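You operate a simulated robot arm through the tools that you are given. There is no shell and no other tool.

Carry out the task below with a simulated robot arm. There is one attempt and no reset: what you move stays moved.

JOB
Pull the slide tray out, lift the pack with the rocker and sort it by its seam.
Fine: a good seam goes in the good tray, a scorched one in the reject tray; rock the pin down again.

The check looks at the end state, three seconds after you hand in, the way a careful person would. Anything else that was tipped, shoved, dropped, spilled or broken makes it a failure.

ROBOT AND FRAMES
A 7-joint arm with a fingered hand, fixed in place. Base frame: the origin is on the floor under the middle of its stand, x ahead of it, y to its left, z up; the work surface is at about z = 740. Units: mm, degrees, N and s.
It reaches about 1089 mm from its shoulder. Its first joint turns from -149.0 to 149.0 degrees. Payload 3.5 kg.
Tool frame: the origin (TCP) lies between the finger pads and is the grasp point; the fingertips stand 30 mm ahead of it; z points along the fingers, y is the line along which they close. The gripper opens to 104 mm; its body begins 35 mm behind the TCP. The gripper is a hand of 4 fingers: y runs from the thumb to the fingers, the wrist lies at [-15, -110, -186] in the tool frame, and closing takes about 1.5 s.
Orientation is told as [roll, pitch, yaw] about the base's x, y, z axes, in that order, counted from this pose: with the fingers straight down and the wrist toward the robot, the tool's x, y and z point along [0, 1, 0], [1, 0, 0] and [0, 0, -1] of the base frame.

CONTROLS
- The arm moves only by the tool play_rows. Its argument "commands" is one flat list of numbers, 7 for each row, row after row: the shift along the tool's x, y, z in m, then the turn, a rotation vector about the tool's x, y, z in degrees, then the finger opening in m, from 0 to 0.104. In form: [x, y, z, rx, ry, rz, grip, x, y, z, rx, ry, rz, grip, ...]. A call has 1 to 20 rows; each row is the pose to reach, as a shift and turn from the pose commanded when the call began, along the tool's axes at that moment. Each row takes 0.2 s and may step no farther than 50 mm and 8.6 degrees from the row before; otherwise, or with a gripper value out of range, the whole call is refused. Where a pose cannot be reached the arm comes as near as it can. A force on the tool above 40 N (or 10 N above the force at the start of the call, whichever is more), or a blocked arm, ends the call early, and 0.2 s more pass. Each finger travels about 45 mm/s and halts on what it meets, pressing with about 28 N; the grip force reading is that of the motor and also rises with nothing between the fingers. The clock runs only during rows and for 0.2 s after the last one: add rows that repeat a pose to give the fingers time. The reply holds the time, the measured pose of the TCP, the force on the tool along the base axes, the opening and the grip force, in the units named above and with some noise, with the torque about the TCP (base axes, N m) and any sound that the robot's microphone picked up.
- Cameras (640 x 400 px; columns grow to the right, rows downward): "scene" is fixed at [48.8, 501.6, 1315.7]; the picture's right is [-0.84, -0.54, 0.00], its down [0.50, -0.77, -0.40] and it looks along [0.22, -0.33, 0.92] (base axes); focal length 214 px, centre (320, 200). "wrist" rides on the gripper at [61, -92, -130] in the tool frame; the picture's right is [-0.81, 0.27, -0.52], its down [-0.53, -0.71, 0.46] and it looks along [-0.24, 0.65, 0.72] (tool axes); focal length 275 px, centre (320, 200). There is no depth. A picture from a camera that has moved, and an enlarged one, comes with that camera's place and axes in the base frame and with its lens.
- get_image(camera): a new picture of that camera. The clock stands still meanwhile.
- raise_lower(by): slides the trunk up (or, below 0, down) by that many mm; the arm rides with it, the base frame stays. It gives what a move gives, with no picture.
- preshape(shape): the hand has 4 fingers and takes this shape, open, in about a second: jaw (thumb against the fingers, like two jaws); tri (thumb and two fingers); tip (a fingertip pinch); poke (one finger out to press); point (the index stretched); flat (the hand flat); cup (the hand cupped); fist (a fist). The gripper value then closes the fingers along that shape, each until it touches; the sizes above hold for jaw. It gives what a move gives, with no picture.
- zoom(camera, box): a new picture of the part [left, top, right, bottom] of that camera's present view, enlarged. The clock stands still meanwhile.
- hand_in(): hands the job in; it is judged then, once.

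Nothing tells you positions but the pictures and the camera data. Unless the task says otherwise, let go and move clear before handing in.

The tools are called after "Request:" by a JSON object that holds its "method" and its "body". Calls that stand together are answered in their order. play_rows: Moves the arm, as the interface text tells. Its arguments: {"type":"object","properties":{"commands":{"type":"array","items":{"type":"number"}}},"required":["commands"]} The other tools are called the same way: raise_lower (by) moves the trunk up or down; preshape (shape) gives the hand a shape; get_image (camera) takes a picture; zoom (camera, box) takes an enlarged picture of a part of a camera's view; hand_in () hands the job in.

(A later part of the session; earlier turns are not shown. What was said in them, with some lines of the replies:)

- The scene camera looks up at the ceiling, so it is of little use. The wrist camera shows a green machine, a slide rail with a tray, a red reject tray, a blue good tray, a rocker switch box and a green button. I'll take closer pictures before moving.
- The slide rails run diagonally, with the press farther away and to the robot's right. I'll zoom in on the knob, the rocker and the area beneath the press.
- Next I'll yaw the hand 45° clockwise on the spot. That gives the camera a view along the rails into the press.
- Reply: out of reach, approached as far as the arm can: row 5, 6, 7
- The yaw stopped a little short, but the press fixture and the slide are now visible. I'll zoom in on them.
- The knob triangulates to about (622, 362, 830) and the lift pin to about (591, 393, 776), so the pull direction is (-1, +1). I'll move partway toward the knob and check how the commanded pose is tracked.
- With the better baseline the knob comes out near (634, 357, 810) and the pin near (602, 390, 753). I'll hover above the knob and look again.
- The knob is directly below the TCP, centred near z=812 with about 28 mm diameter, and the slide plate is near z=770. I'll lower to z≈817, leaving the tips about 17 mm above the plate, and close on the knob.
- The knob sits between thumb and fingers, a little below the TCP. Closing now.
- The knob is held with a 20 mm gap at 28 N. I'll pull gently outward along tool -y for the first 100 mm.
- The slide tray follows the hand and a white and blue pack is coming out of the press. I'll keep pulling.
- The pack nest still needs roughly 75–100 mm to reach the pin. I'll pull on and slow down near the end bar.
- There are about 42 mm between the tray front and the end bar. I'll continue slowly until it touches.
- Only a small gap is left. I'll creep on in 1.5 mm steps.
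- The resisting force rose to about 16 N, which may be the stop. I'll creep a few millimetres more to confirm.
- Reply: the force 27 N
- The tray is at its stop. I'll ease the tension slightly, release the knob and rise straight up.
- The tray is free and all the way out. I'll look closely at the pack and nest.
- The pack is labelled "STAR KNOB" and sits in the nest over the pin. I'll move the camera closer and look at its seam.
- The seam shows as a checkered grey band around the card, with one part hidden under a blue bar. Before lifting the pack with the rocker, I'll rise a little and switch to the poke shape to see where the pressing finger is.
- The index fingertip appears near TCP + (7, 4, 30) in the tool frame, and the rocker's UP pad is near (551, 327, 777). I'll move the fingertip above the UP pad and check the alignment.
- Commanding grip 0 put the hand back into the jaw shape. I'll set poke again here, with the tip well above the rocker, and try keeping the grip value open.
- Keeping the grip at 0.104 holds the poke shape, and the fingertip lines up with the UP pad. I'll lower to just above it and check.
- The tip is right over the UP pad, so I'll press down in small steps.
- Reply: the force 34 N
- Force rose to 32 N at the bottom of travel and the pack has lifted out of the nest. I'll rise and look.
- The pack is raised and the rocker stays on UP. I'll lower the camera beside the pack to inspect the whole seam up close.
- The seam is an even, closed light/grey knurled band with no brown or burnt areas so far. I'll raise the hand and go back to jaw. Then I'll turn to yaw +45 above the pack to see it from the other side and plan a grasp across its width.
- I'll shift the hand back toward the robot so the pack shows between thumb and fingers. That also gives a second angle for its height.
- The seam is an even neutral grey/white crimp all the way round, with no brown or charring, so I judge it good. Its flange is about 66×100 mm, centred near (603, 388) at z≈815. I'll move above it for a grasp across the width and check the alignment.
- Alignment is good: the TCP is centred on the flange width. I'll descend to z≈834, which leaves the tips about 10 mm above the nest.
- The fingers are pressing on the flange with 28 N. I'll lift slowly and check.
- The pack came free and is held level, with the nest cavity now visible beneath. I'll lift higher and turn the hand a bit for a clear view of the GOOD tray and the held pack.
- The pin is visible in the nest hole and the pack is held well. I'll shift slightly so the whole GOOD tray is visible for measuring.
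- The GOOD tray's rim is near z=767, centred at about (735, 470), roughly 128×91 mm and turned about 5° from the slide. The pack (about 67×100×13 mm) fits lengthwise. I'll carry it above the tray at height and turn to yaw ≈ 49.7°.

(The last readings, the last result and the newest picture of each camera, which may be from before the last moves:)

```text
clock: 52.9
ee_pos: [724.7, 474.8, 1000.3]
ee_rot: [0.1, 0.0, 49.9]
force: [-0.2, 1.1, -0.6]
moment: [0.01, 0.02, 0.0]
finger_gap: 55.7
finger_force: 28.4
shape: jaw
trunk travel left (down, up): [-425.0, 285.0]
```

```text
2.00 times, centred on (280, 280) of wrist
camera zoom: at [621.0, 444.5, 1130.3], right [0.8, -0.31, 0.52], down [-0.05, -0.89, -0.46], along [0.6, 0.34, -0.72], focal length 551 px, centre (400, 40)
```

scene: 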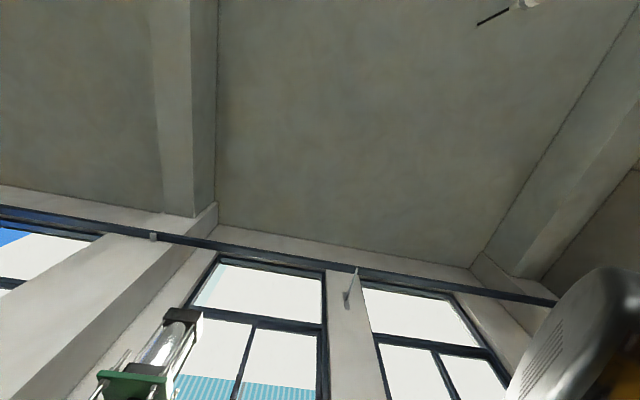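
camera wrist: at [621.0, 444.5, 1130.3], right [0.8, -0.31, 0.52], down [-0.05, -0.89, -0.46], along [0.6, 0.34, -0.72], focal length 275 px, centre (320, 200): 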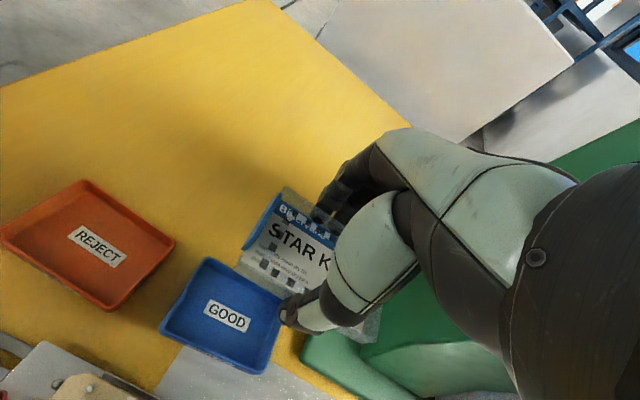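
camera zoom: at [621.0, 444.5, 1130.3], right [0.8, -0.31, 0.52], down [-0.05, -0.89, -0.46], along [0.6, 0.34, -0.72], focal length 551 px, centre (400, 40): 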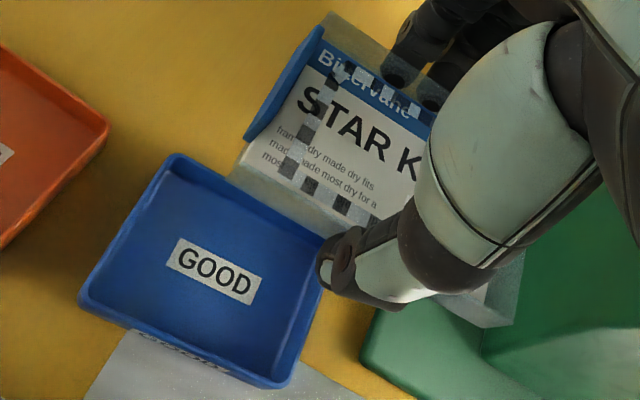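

The prediction matches the picture, so the pack is aligned above the GOOD tray. Lowering partway.

Request:
{"method": "play_rows", "body": {"commands": [0, 0.001, 0.02, 0, 0, 0, 0.045, 0, 0.001, 0.05, 0, 0, 0, 0.045, 0, 0.001, 0.08, 0, 0, 0, 0.045, 0, 0.001, 0.11, 0, 0, 0, 0.045, 0, 0.001, 0.135, 0, 0, 0, 0.045, 0, 0.001, 0.15, 0, 0, 0, 0.045, 0, 0.001, 0.15, 0, 0, 0, 0.045]}}

Request:
{"method": "get_image", "body": {"camera": "wrist"}}

Request:
{"method": "zoom", "body": {"camera": "wrist", "box": [180, 180, 380, 380]}}

```text
clock: 54.5
ee_pos: [727.0, 476.1, 850.9]
ee_rot: [-0.1, -0.1, 49.8]
force: [-0.2, 0.3, -0.1]
moment: [-0.02, 0.0, 0.02]
finger_gap: 55.4
finger_force: 27.9
shape: jaw
trunk travel left (down, up): [-425.0, 285.0]
```

```text
taken
camera wrist: at [621.8, 445.1, 981.0], right [0.8, -0.31, 0.52], down [-0.05, -0.89, -0.46], along [0.6, 0.34, -0.72], focal length 275 px, centre (320, 200)
```

wrist: 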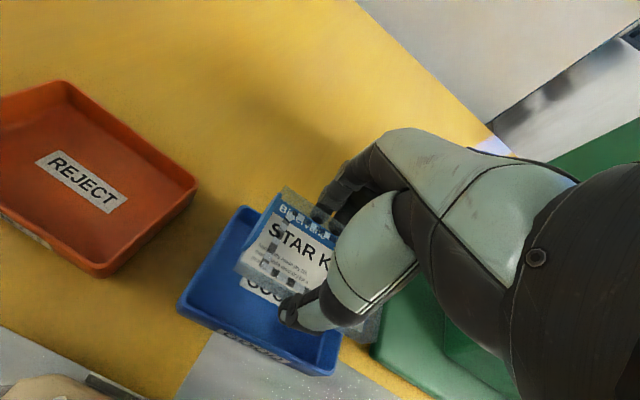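

```text
2.00 times, centred on (280, 280) of wrist
camera zoom: at [621.8, 445.1, 981.0], right [0.8, -0.31, 0.52], down [-0.05, -0.89, -0.46], along [0.6, 0.34, -0.72], focal length 551 px, centre (400, 40)
```

zoom: 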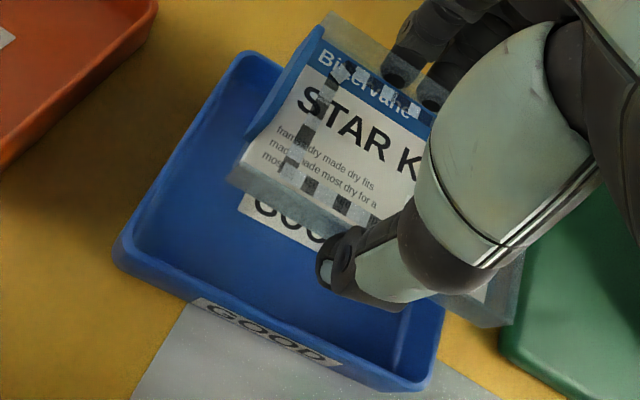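

The pack is centred over the tray but turned about 2.5° relative to it. I'll correct that while lowering until the fingertips are just above the rim.

Request:
{"method": "play_rows", "body": {"commands": [0, 0, 0.012, 0, 0, -1.2, 0.045, 0, 0, 0.024, 0, 0, -2.4, 0.045, 0, 0, 0.034, 0, 0, -2.4, 0.045, 0, 0, 0.041, 0, 0, -2.4, 0.045, 0, 0, 0.046, 0, 0, -2.4, 0.045, 0, 0, 0.046, 0, 0, -2.4, 0.045]}}

Request:
{"method": "get_image", "body": {"camera": "wrist"}}

Request:
{"method": "zoom", "body": {"camera": "wrist", "box": [190, 180, 390, 380]}}

```text
clock: 55.9
ee_pos: [726.7, 476.2, 803.3]
ee_rot: [0.0, 0.0, 52.3]
force: [0.4, 0.3, -0.8]
moment: [0.0, 0.01, -0.02]
finger_gap: 55.6
finger_force: 28.3
shape: jaw
trunk travel left (down, up): [-425.0, 285.0]
```

```text
taken
camera wrist: at [622.8, 441.0, 934.2], right [0.81, -0.28, 0.52], down [-0.02, -0.89, -0.46], along [0.59, 0.36, -0.72], focal length 275 px, centre (320, 200)
```

wrist: 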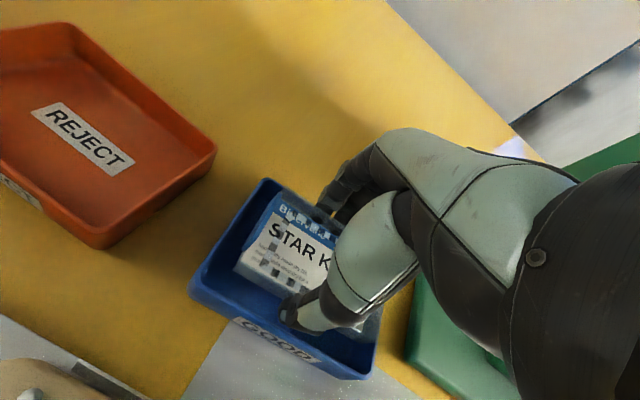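

```text
2.00 times, centred on (290, 280) of wrist
camera zoom: at [622.8, 441.0, 934.2], right [0.81, -0.28, 0.52], down [-0.02, -0.89, -0.46], along [0.59, 0.36, -0.72], focal length 551 px, centre (380, 40)
```

zoom: 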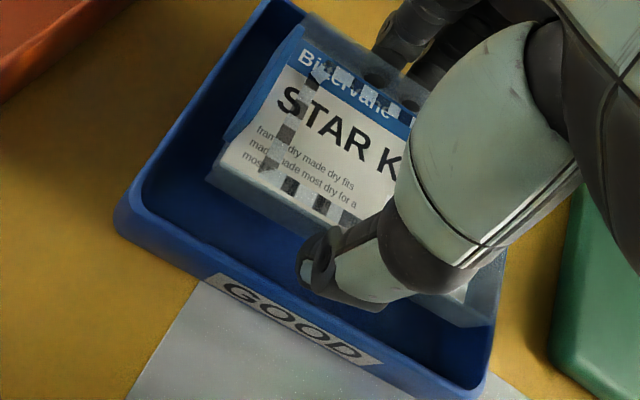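

Request:
{"method": "zoom", "body": {"camera": "wrist", "box": [320, 300, 420, 400]}}

Request:
{"method": "zoom", "body": {"camera": "wrist", "box": [180, 170, 300, 310]}}

```text
4.00 times, centred on (370, 350) of wrist
camera zoom: at [622.8, 441.0, 934.2], right [0.81, -0.28, 0.52], down [-0.02, -0.89, -0.46], along [0.59, 0.36, -0.72], focal length 1101 px, centre (120, -400)
```

zoom: 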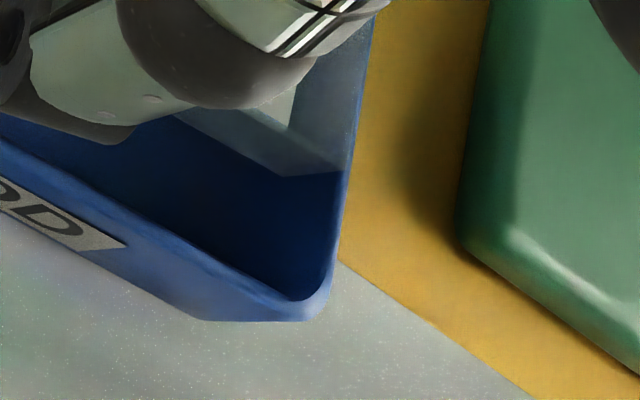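

```text
2.86 times, centred on (240, 240) of wrist
camera zoom: at [622.8, 441.0, 934.2], right [0.81, -0.28, 0.52], down [-0.02, -0.89, -0.46], along [0.59, 0.36, -0.72], focal length 786 px, centre (549, 86)
```

zoom: 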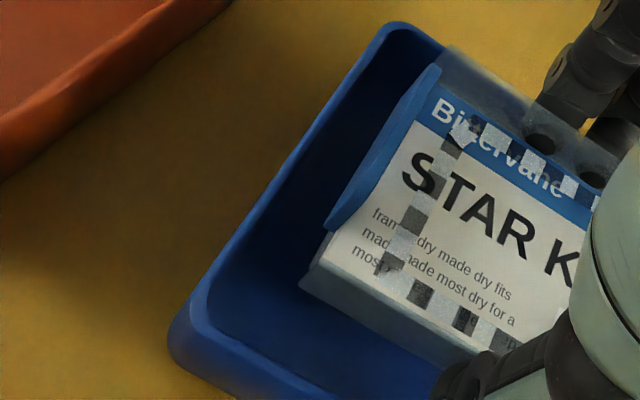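

Zooming in confirms the pack is centred in the tray within about 1–2 mm and about 1°. The fingertips are just above the rim, so I'll release here and rise straight up.

Request:
{"method": "play_rows", "body": {"commands": [0, 0, 0.002, 0, 0, 0, 0.045, 0, 0, 0.002, 0, 0, 0, 0.07, 0, 0, 0.002, 0, 0, 0, 0.09, 0, 0, 0.002, 0, 0, 0, 0.1, 0, 0, 0.002, 0, 0, 0, 0.104, 0, 0, 0.002, 0, 0, 0, 0.104, 0, 0, 0.002, 0, 0, 0, 0.104, 0, 0, -0.02, 0, 0, 0, 0.104, 0, 0, -0.05, 0, 0, 0, 0.104, 0, 0, -0.09, 0, 0, 0, 0.104, 0, 0, -0.13, 0, 0, 0, 0.104]}}

Request:
{"method": "get_image", "body": {"camera": "wrist"}}

Request:
{"method": "zoom", "body": {"camera": "wrist", "box": [140, 220, 340, 400]}}

```text
clock: 58.3
ee_pos: [727.8, 475.3, 935.2]
ee_rot: [-0.1, -0.1, 52.1]
force: [-0.2, 0.4, -0.5]
moment: [-0.01, 0.0, -0.01]
finger_gap: 103.8
finger_force: 0.1
shape: jaw
trunk travel left (down, up): [-425.0, 285.0]
```

```text
taken
camera wrist: at [623.3, 440.2, 1065.8], right [0.81, -0.28, 0.52], down [-0.02, -0.89, -0.46], along [0.59, 0.36, -0.72], focal length 275 px, centre (320, 200)
```

wrist: 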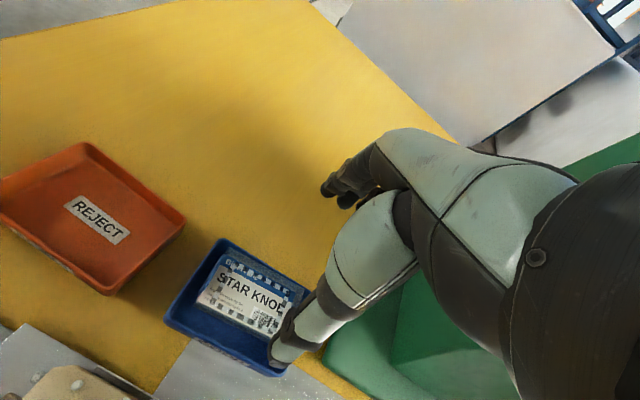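

```text
2.22 times, centred on (240, 310) of wrist
camera zoom: at [623.3, 440.2, 1065.8], right [0.81, -0.28, 0.52], down [-0.02, -0.89, -0.46], along [0.59, 0.36, -0.72], focal length 612 px, centre (498, -44)
```

zoom: 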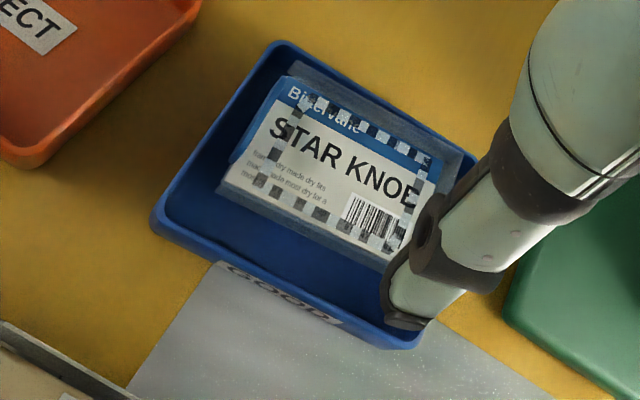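

The pack lies flat in the GOOD tray. Now I'll go to the rocker at yaw 0, which keeps the thumb away from the green button, to press DOWN.

Request:
{"method": "play_rows", "body": {"commands": [0.01, -0.022, -0.01, 0, 0, 5, 0.104, 0.025, -0.05, -0.015, 0, 0, 11, 0.104, 0.04, -0.082, -0.015, 0, 0, 18, 0.104, 0.055, -0.114, -0.015, 0, 0, 25, 0.104, 0.07, -0.146, -0.015, 0, 0, 32, 0.104, 0.085, -0.176, -0.015, 0, 0, 39, 0.104, 0.1, -0.204, -0.015, 0, 0, 46, 0.104, 0.1093, -0.2225, -0.015, 0, 0, 52.1, 0.104, 0.1093, -0.2225, -0.015, 0, 0, 52.1, 0.104]}}

Request:
{"method": "preshape", "body": {"shape": "poke"}}

Request:
{"method": "get_image", "body": {"camera": "wrist"}}

Request:
{"method": "zoom", "body": {"camera": "wrist", "box": [180, 170, 360, 350]}}

```text
clock: 60.3
ee_pos: [504.4, 367.2, 949.6]
ee_rot: [0.0, -0.1, 0.0]
force: [-0.7, 0.7, 0.3]
moment: [0.03, -0.02, 0.01]
finger_gap: 103.9
finger_force: 0.0
shape: jaw
trunk travel left (down, up): [-425.0, 285.0]
```

```text
clock: 61.2
ee_pos: [503.9, 366.5, 948.8]
ee_rot: [0.1, 0.0, 0.1]
force: [0.0, 0.2, -0.4]
moment: [0.02, 0.02, -0.03]
finger_gap: 0.1
finger_force: 0.0
shape: poke
trunk travel left (down, up): [-425.0, 285.0]
```

```text
taken
camera wrist: at [412.8, 427.5, 1079.6], right [0.28, -0.81, 0.52], down [-0.71, -0.53, -0.46], along [0.65, -0.24, -0.72], focal length 275 px, centre (320, 200)
```

wrist: 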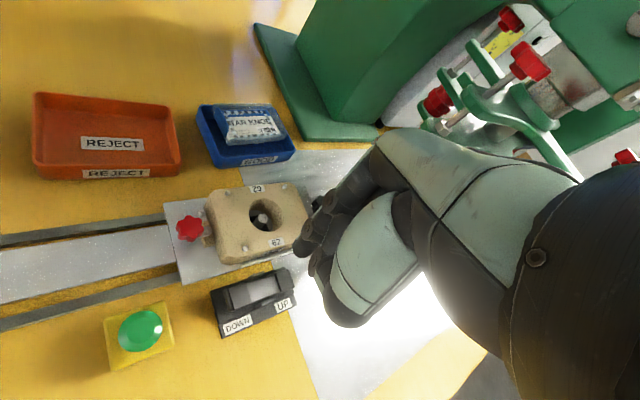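

```text
2.22 times, centred on (270, 260) of wrist
camera zoom: at [412.8, 427.5, 1079.6], right [0.28, -0.81, 0.52], down [-0.71, -0.53, -0.46], along [0.65, -0.24, -0.72], focal length 612 px, centre (431, 67)
```

zoom: 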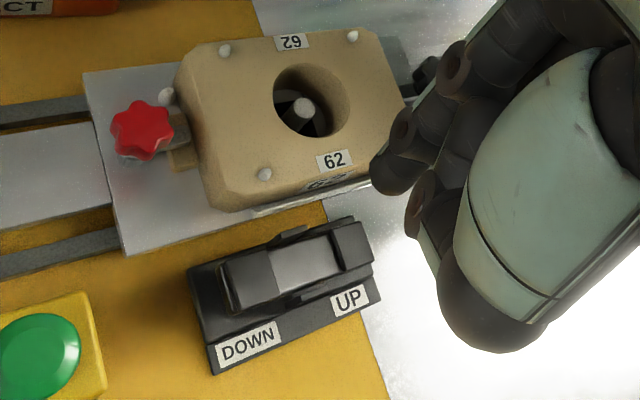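

Request:
{"method": "zoom", "body": {"camera": "wrist", "box": [185, 85, 305, 180]}}

Request:
{"method": "zoom", "body": {"camera": "wrist", "box": [195, 250, 315, 350]}}

```text
4.21 times, centred on (245, 132) of wrist
camera zoom: at [412.8, 427.5, 1079.6], right [0.28, -0.81, 0.52], down [-0.71, -0.53, -0.46], along [0.65, -0.24, -0.72], focal length 1159 px, centre (636, 484)
```

zoom: 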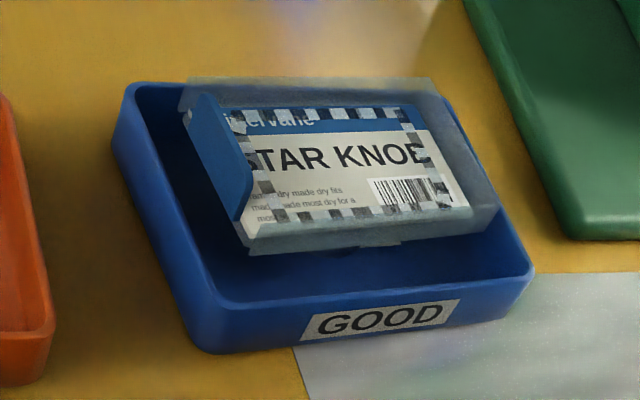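

```text
4.00 times, centred on (255, 300) of wrist
camera zoom: at [412.8, 427.5, 1079.6], right [0.28, -0.81, 0.52], down [-0.71, -0.53, -0.46], along [0.65, -0.24, -0.72], focal length 1101 px, centre (580, -200)
```

zoom: 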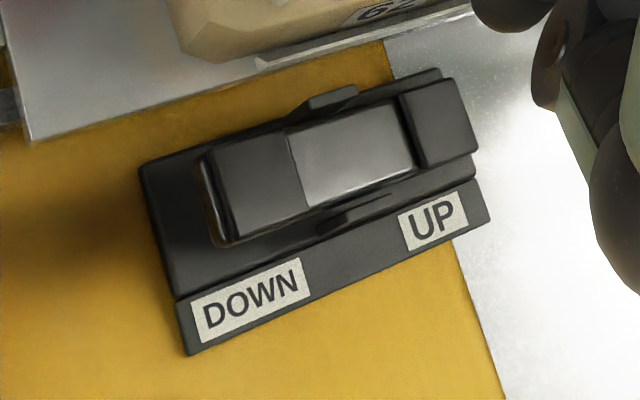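

The pack appears to rest on its moulded underside inside the tray, so I'll check it from a lower angle. I'll lower over the DOWN pad first, which also gives a shallower view of the tray.

Request:
{"method": "play_rows", "body": {"commands": [0, 0, 0.03, 0, 0, 0, 0.104, 0, 0, 0.06, 0, 0, 0, 0.104, 0, 0, 0.09, 0, 0, 0, 0.104, 0, 0, 0.11, 0, 0, 0, 0.104, 0, 0, 0.122, 0, 0, 0, 0.104, 0, 0, 0.122, 0, 0, 0, 0.104]}}

Request:
{"method": "get_image", "body": {"camera": "wrist"}}

Request:
{"method": "zoom", "body": {"camera": "wrist", "box": [220, 20, 340, 120]}}

Request:
{"method": "zoom", "body": {"camera": "wrist", "box": [200, 180, 360, 340]}}

```text
clock: 62.6
ee_pos: [504.7, 368.0, 826.6]
ee_rot: [0.1, -0.1, 0.1]
force: [-0.5, 0.2, 1.1]
moment: [0.01, 0.03, 0.0]
finger_gap: 0.3
finger_force: 0.0
shape: poke
trunk travel left (down, up): [-425.0, 285.0]
```

```text
taken
camera wrist: at [412.4, 428.6, 956.8], right [0.28, -0.81, 0.52], down [-0.71, -0.53, -0.46], along [0.65, -0.24, -0.72], focal length 275 px, centre (320, 200)
```

wrist: 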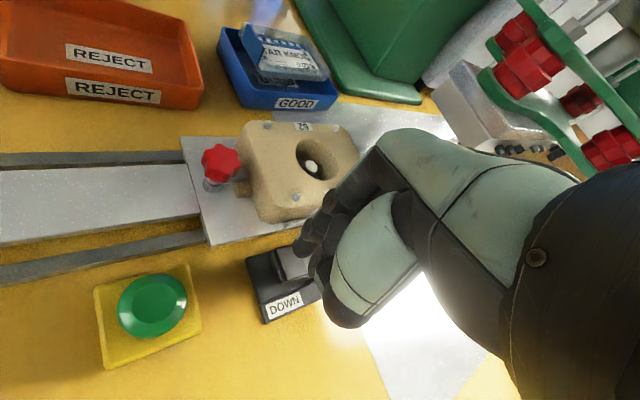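

```text
4.00 times, centred on (280, 70) of wrist
camera zoom: at [412.4, 428.6, 956.8], right [0.28, -0.81, 0.52], down [-0.71, -0.53, -0.46], along [0.65, -0.24, -0.72], focal length 1101 px, centre (480, 720)
```

zoom: 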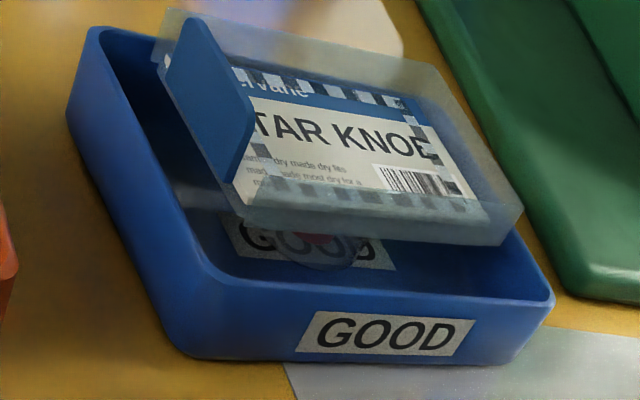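

```text
2.50 times, centred on (280, 260) of wrist
camera zoom: at [412.4, 428.6, 956.8], right [0.28, -0.81, 0.52], down [-0.71, -0.53, -0.46], along [0.65, -0.24, -0.72], focal length 688 px, centre (420, 50)
```

zoom: 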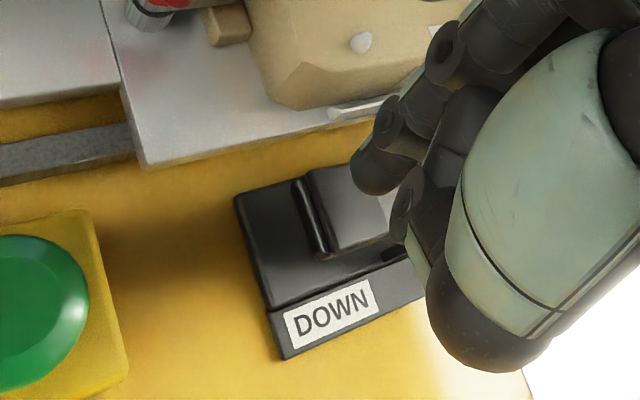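

From this angle I can see the pack stands level on its clear blister (a red star knob is inside), within the GOOD tray. The fingertip is over the DOWN pad, so I'll press it now.

Request:
{"method": "play_rows", "body": {"commands": [0, 0, 0.004, 0, 0, 0, 0.104, 0, 0, 0.008, 0, 0, 0, 0.104, 0, 0, 0.012, 0, 0, 0, 0.104, 0, 0, 0.016, 0, 0, 0, 0.104, 0, 0, 0.019, 0, 0, 0, 0.104, 0, 0, 0.022, 0, 0, 0, 0.104, 0, 0, 0.025, 0, 0, 0, 0.104]}}

Request:
{"method": "zoom", "body": {"camera": "wrist", "box": [200, 180, 360, 340]}}

```text
clock: 64.2
ee_pos: [503.9, 367.6, 800.7]
ee_rot: [0.1, -0.1, 0.1]
force: [-0.2, -0.3, -0.3]
moment: [0.0, -0.02, -0.01]
finger_gap: 0.0
finger_force: 0.1
shape: poke
trunk travel left (down, up): [-425.0, 285.0]
```

```text
2.50 times, centred on (280, 260) of wrist
camera zoom: at [413.0, 428.1, 931.3], right [0.28, -0.81, 0.52], down [-0.71, -0.53, -0.46], along [0.65, -0.24, -0.72], focal length 688 px, centre (420, 50)
```

zoom: 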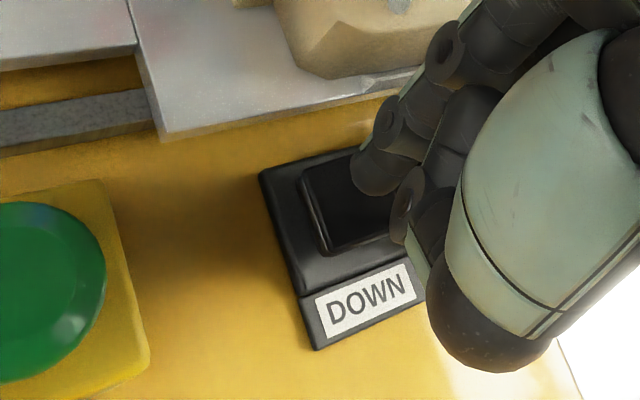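

Request:
{"method": "play_rows", "body": {"commands": [0, 0, 0.002, 0, 0, 0, 0.104, 0, 0, 0.004, 0, 0, 0, 0.104, 0, 0, 0.006, 0, 0, 0, 0.104, 0, 0, 0.008, 0, 0, 0, 0.104, 0, 0, 0.01, 0, 0, 0, 0.104]}}

Request:
{"method": "zoom", "body": {"camera": "wrist", "box": [200, 180, 360, 340]}}

```text
clock: 65.4
ee_pos: [503.3, 366.7, 793.9]
ee_rot: [0.2, -0.3, 0.0]
force: [0.6, 2.5, 32.1]
moment: [-0.33, 0.01, -0.01]
finger_gap: 0.0
finger_force: 0.1
shape: poke
trunk travel left (down, up): [-425.0, 285.0]
```

```text
2.50 times, centred on (280, 260) of wrist
camera zoom: at [411.8, 427.7, 924.3], right [0.27, -0.81, 0.52], down [-0.71, -0.53, -0.46], along [0.65, -0.24, -0.72], focal length 688 px, centre (420, 50)
```

zoom: 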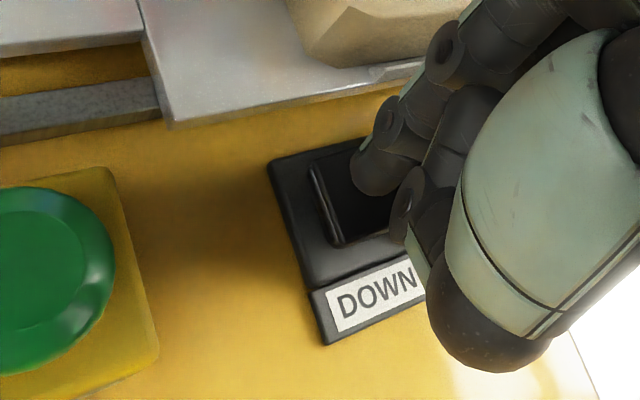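

The DOWN side bottomed out at 32 N. I'll rise and check the rocker, the pin and the pack.

Request:
{"method": "play_rows", "body": {"commands": [0, 0, -0.006, 0, 0, 0, 0.104, 0, 0, -0.02, 0, 0, 0, 0.104, 0, 0, -0.05, 0, 0, 0, 0.104, 0, 0, -0.09, 0, 0, 0, 0.104, 0, 0, -0.13, 0, 0, 0, 0.104, 0, 0, -0.16, 0, 0, 0, 0.104, 0, 0, -0.16, 0, 0, 0, 0.104]}}

Request:
{"method": "get_image", "body": {"camera": "wrist"}}

Request:
{"method": "zoom", "body": {"camera": "wrist", "box": [190, 170, 330, 350]}}

Request:
{"method": "zoom", "body": {"camera": "wrist", "box": [185, 85, 305, 180]}}

```text
clock: 67.0
ee_pos: [503.8, 368.6, 951.4]
ee_rot: [0.1, 0.1, 0.1]
force: [-0.1, -0.8, -0.7]
moment: [0.0, -0.03, -0.02]
finger_gap: 0.0
finger_force: 0.1
shape: poke
trunk travel left (down, up): [-425.0, 285.0]
```

```text
taken
camera wrist: at [413.3, 429.1, 1081.8], right [0.28, -0.81, 0.52], down [-0.71, -0.53, -0.46], along [0.65, -0.24, -0.72], focal length 275 px, centre (320, 200)
```

wrist: 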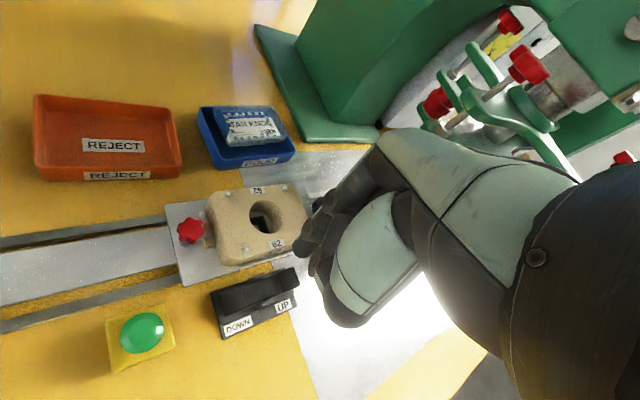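

```text
2.22 times, centred on (260, 260) of wrist
camera zoom: at [413.3, 429.1, 1081.8], right [0.28, -0.81, 0.52], down [-0.71, -0.53, -0.46], along [0.65, -0.24, -0.72], focal length 612 px, centre (453, 67)
```

zoom: 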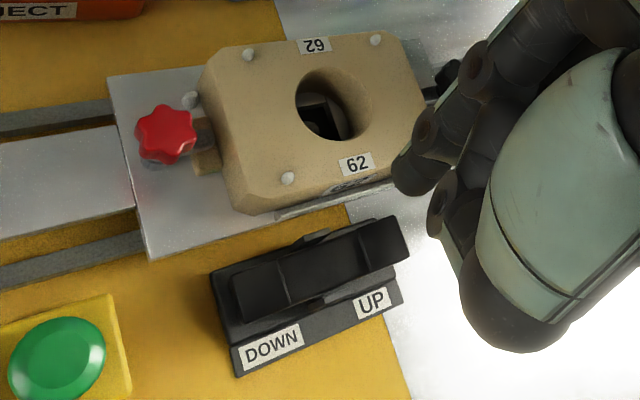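

```text
4.21 times, centred on (245, 132) of wrist
camera zoom: at [413.3, 429.1, 1081.8], right [0.28, -0.81, 0.52], down [-0.71, -0.53, -0.46], along [0.65, -0.24, -0.72], focal length 1159 px, centre (636, 484)
```

zoom: 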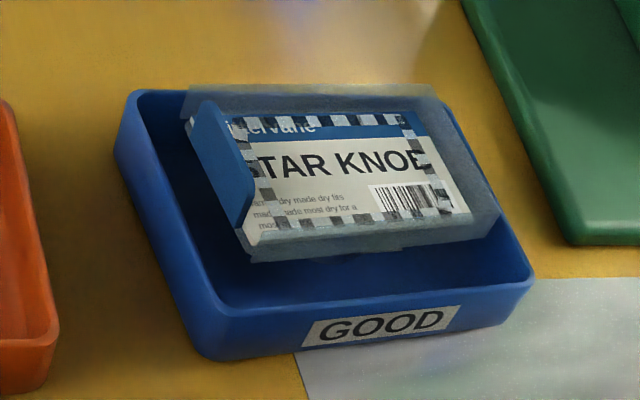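

The rocker is back on DOWN and the pin has dropped out of sight in the nest hole. Before handing in, I'll take one last close look at the pack's seam and how it sits in the tray.

Request:
{"method": "play_rows", "body": {"commands": [0.008, 0.04, 0, 0, 0, 0, 0.104, 0.016, 0.08, 0, 0, 0, 0, 0.104, 0.024, 0.12, 0, 0, 0, 0, 0.104, 0.032, 0.16, 0, 0, 0, 0, 0.104, 0.04, 0.195, 0.01, 0, 0, 0, 0.104, 0.044, 0.215, 0.03, 0, 0, 0, 0.104, 0.044, 0.221, 0.055, 0, 0, 0, 0.104, 0.044, 0.221, 0.07, 0, 0, 0, 0.104, 0.044, 0.221, 0.07, 0, 0, 0, 0.104]}}

Request:
{"method": "get_image", "body": {"camera": "wrist"}}

Request:
{"method": "zoom", "body": {"camera": "wrist", "box": [130, 130, 330, 330]}}

```text
clock: 69.0
ee_pos: [725.8, 413.3, 880.4]
ee_rot: [0.0, 0.0, 0.1]
force: [-0.3, 0.6, -0.2]
moment: [-0.01, -0.03, -0.02]
finger_gap: 0.3
finger_force: 0.2
shape: poke
trunk travel left (down, up): [-425.0, 285.0]
```

```text
taken
camera wrist: at [634.2, 474.2, 1010.1], right [0.28, -0.81, 0.52], down [-0.71, -0.53, -0.46], along [0.65, -0.24, -0.72], focal length 275 px, centre (320, 200)
```

wrist: 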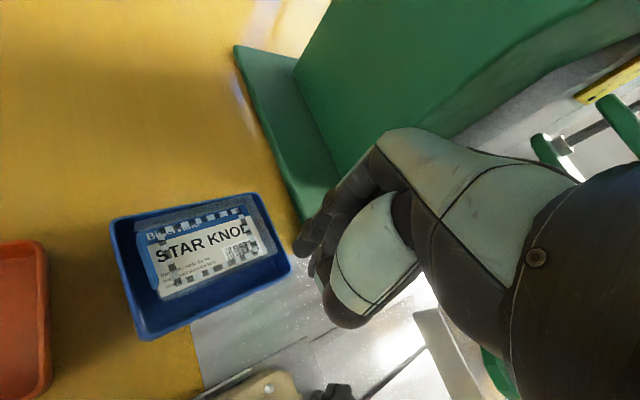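

```text
2.00 times, centred on (230, 230) of wrist
camera zoom: at [634.2, 474.2, 1010.1], right [0.28, -0.81, 0.52], down [-0.71, -0.53, -0.46], along [0.65, -0.24, -0.72], focal length 551 px, centre (500, 140)
```

zoom: 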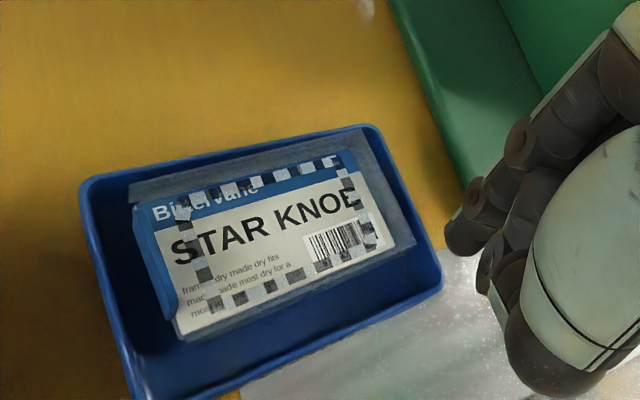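

Request:
{"method": "zoom", "body": {"camera": "wrist", "box": [140, 200, 220, 300]}}

Request:
{"method": "zoom", "body": {"camera": "wrist", "box": [200, 200, 270, 280]}}

```text
4.00 times, centred on (180, 250) of wrist
camera zoom: at [634.2, 474.2, 1010.1], right [0.28, -0.81, 0.52], down [-0.71, -0.53, -0.46], along [0.65, -0.24, -0.72], focal length 1101 px, centre (880, 0)
```

zoom: 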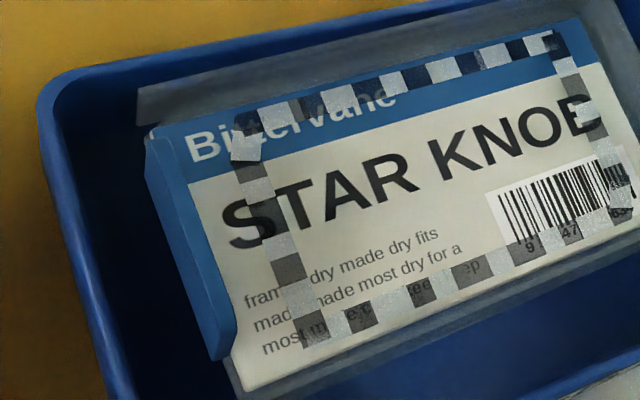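

```text
5.00 times, centred on (235, 240) of wrist
camera zoom: at [634.2, 474.2, 1010.1], right [0.28, -0.81, 0.52], down [-0.71, -0.53, -0.46], along [0.65, -0.24, -0.72], focal length 1376 px, centre (745, 0)
```

zoom: 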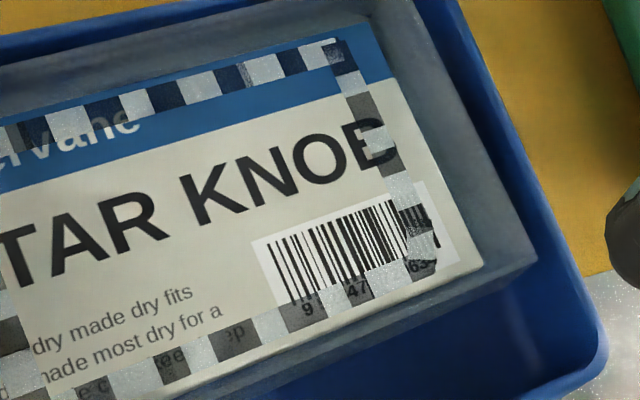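

The pack sits well inside the GOOD tray and the seam is even all round, with no scorching. I'll move the hand up and clear, then take one last look.

Request:
{"method": "play_rows", "body": {"commands": [0, 0, -0.04, 0, 0, 0, 0.104, 0, 0, -0.08, 0, 0, 0, 0.104, 0, -0.04, -0.12, 0, 0, 0, 0.104, 0, -0.08, -0.14, 0, 0, 0, 0.104, 0, -0.12, -0.15, 0, 0, 0, 0.104, 0, -0.16, -0.15, 0, 0, 0, 0.104, 0, -0.2, -0.15, 0, 0, 0, 0.104, 0, -0.22, -0.15, 0, 0, 0, 0.104, 0, -0.22, -0.15, 0, 0, 0, 0.104]}}

Request:
{"method": "get_image", "body": {"camera": "wrist"}}

```text
refused: row 3 steps farther than a row can; nothing moved
```

```text
taken
camera wrist: at [634.2, 474.2, 1010.1], right [0.28, -0.81, 0.52], down [-0.71, -0.53, -0.46], along [0.65, -0.24, -0.72], focal length 275 px, centre (320, 200)
```

wrist: 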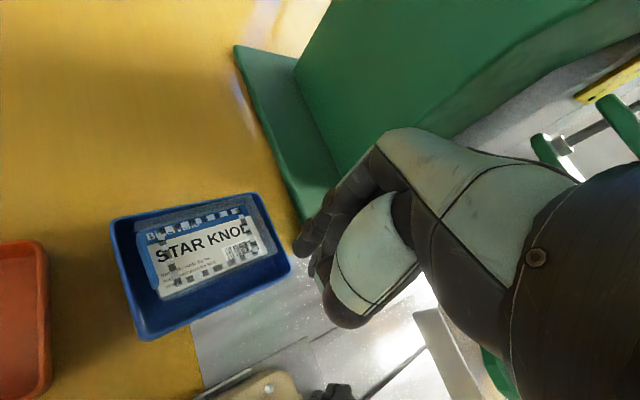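

One row stepped too far, so nothing moved. I'll repeat it with smaller steps.

Request:
{"method": "play_rows", "body": {"commands": [0, 0, -0.04, 0, 0, 0, 0.104, 0, 0, -0.08, 0, 0, 0, 0.104, 0, -0.025, -0.11, 0, 0, 0, 0.104, 0, -0.06, -0.13, 0, 0, 0, 0.104, 0, -0.1, -0.14, 0, 0, 0, 0.104, 0, -0.14, -0.14, 0, 0, 0, 0.104, 0, -0.18, -0.14, 0, 0, 0, 0.104, 0, -0.21, -0.14, 0, 0, 0, 0.104, 0, -0.21, -0.14, 0, 0, 0, 0.104]}}

Request:
{"method": "get_image", "body": {"camera": "wrist"}}

```text
clock: 71.0
ee_pos: [515.5, 411.3, 1020.3]
ee_rot: [0.1, -0.1, 0.1]
force: [0.7, -0.2, 0.5]
moment: [0.02, -0.01, -0.05]
finger_gap: 0.1
finger_force: 0.1
shape: poke
trunk travel left (down, up): [-425.0, 285.0]
```

```text
taken
camera wrist: at [423.8, 473.0, 1150.3], right [0.27, -0.81, 0.52], down [-0.71, -0.53, -0.46], along [0.65, -0.24, -0.72], focal length 275 px, centre (320, 200)
```

wrist: 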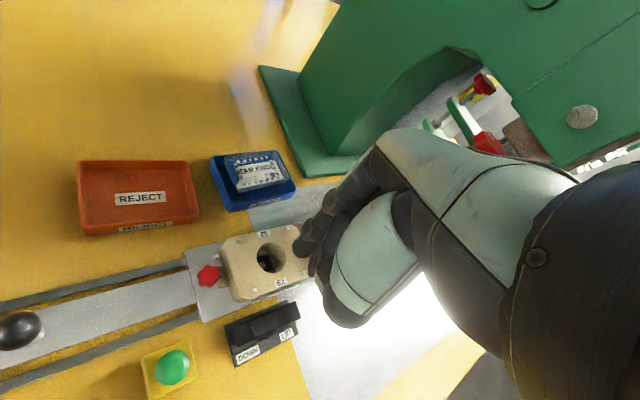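

The slide tray is out, the pack is in the GOOD tray, the rocker is on DOWN with the pin lowered, and the hand is clear. Handing in.

Request:
{"method": "hand_in", "body": {}}

```text
The job is handed in.
```

I handed the job in with the pack in the GOOD tray and the pin rocked down again. The check's verdict hasn't come back.

- **Slide tray:** pulled out about 305 mm until it hit its stop, and left out.
- **Lift:** the rocker's UP side raised the pack clear of the nest.
- **Seam:** I judged it good. From above, it is an even light and dark grey pattern all round the card, with no brown or burnt patches. I could not see the underside.
- **Placing:** I let the pack go with the fingertips just above the tray rim, so it dropped a short way. It settled level on its clear blister, inside the tray.
- **Rocker:** pressed back to DOWN, and the pin is no longer visible in the nest hole.

I saw nothing else tipped or moved, and the hand was clear of everything when I handed in.
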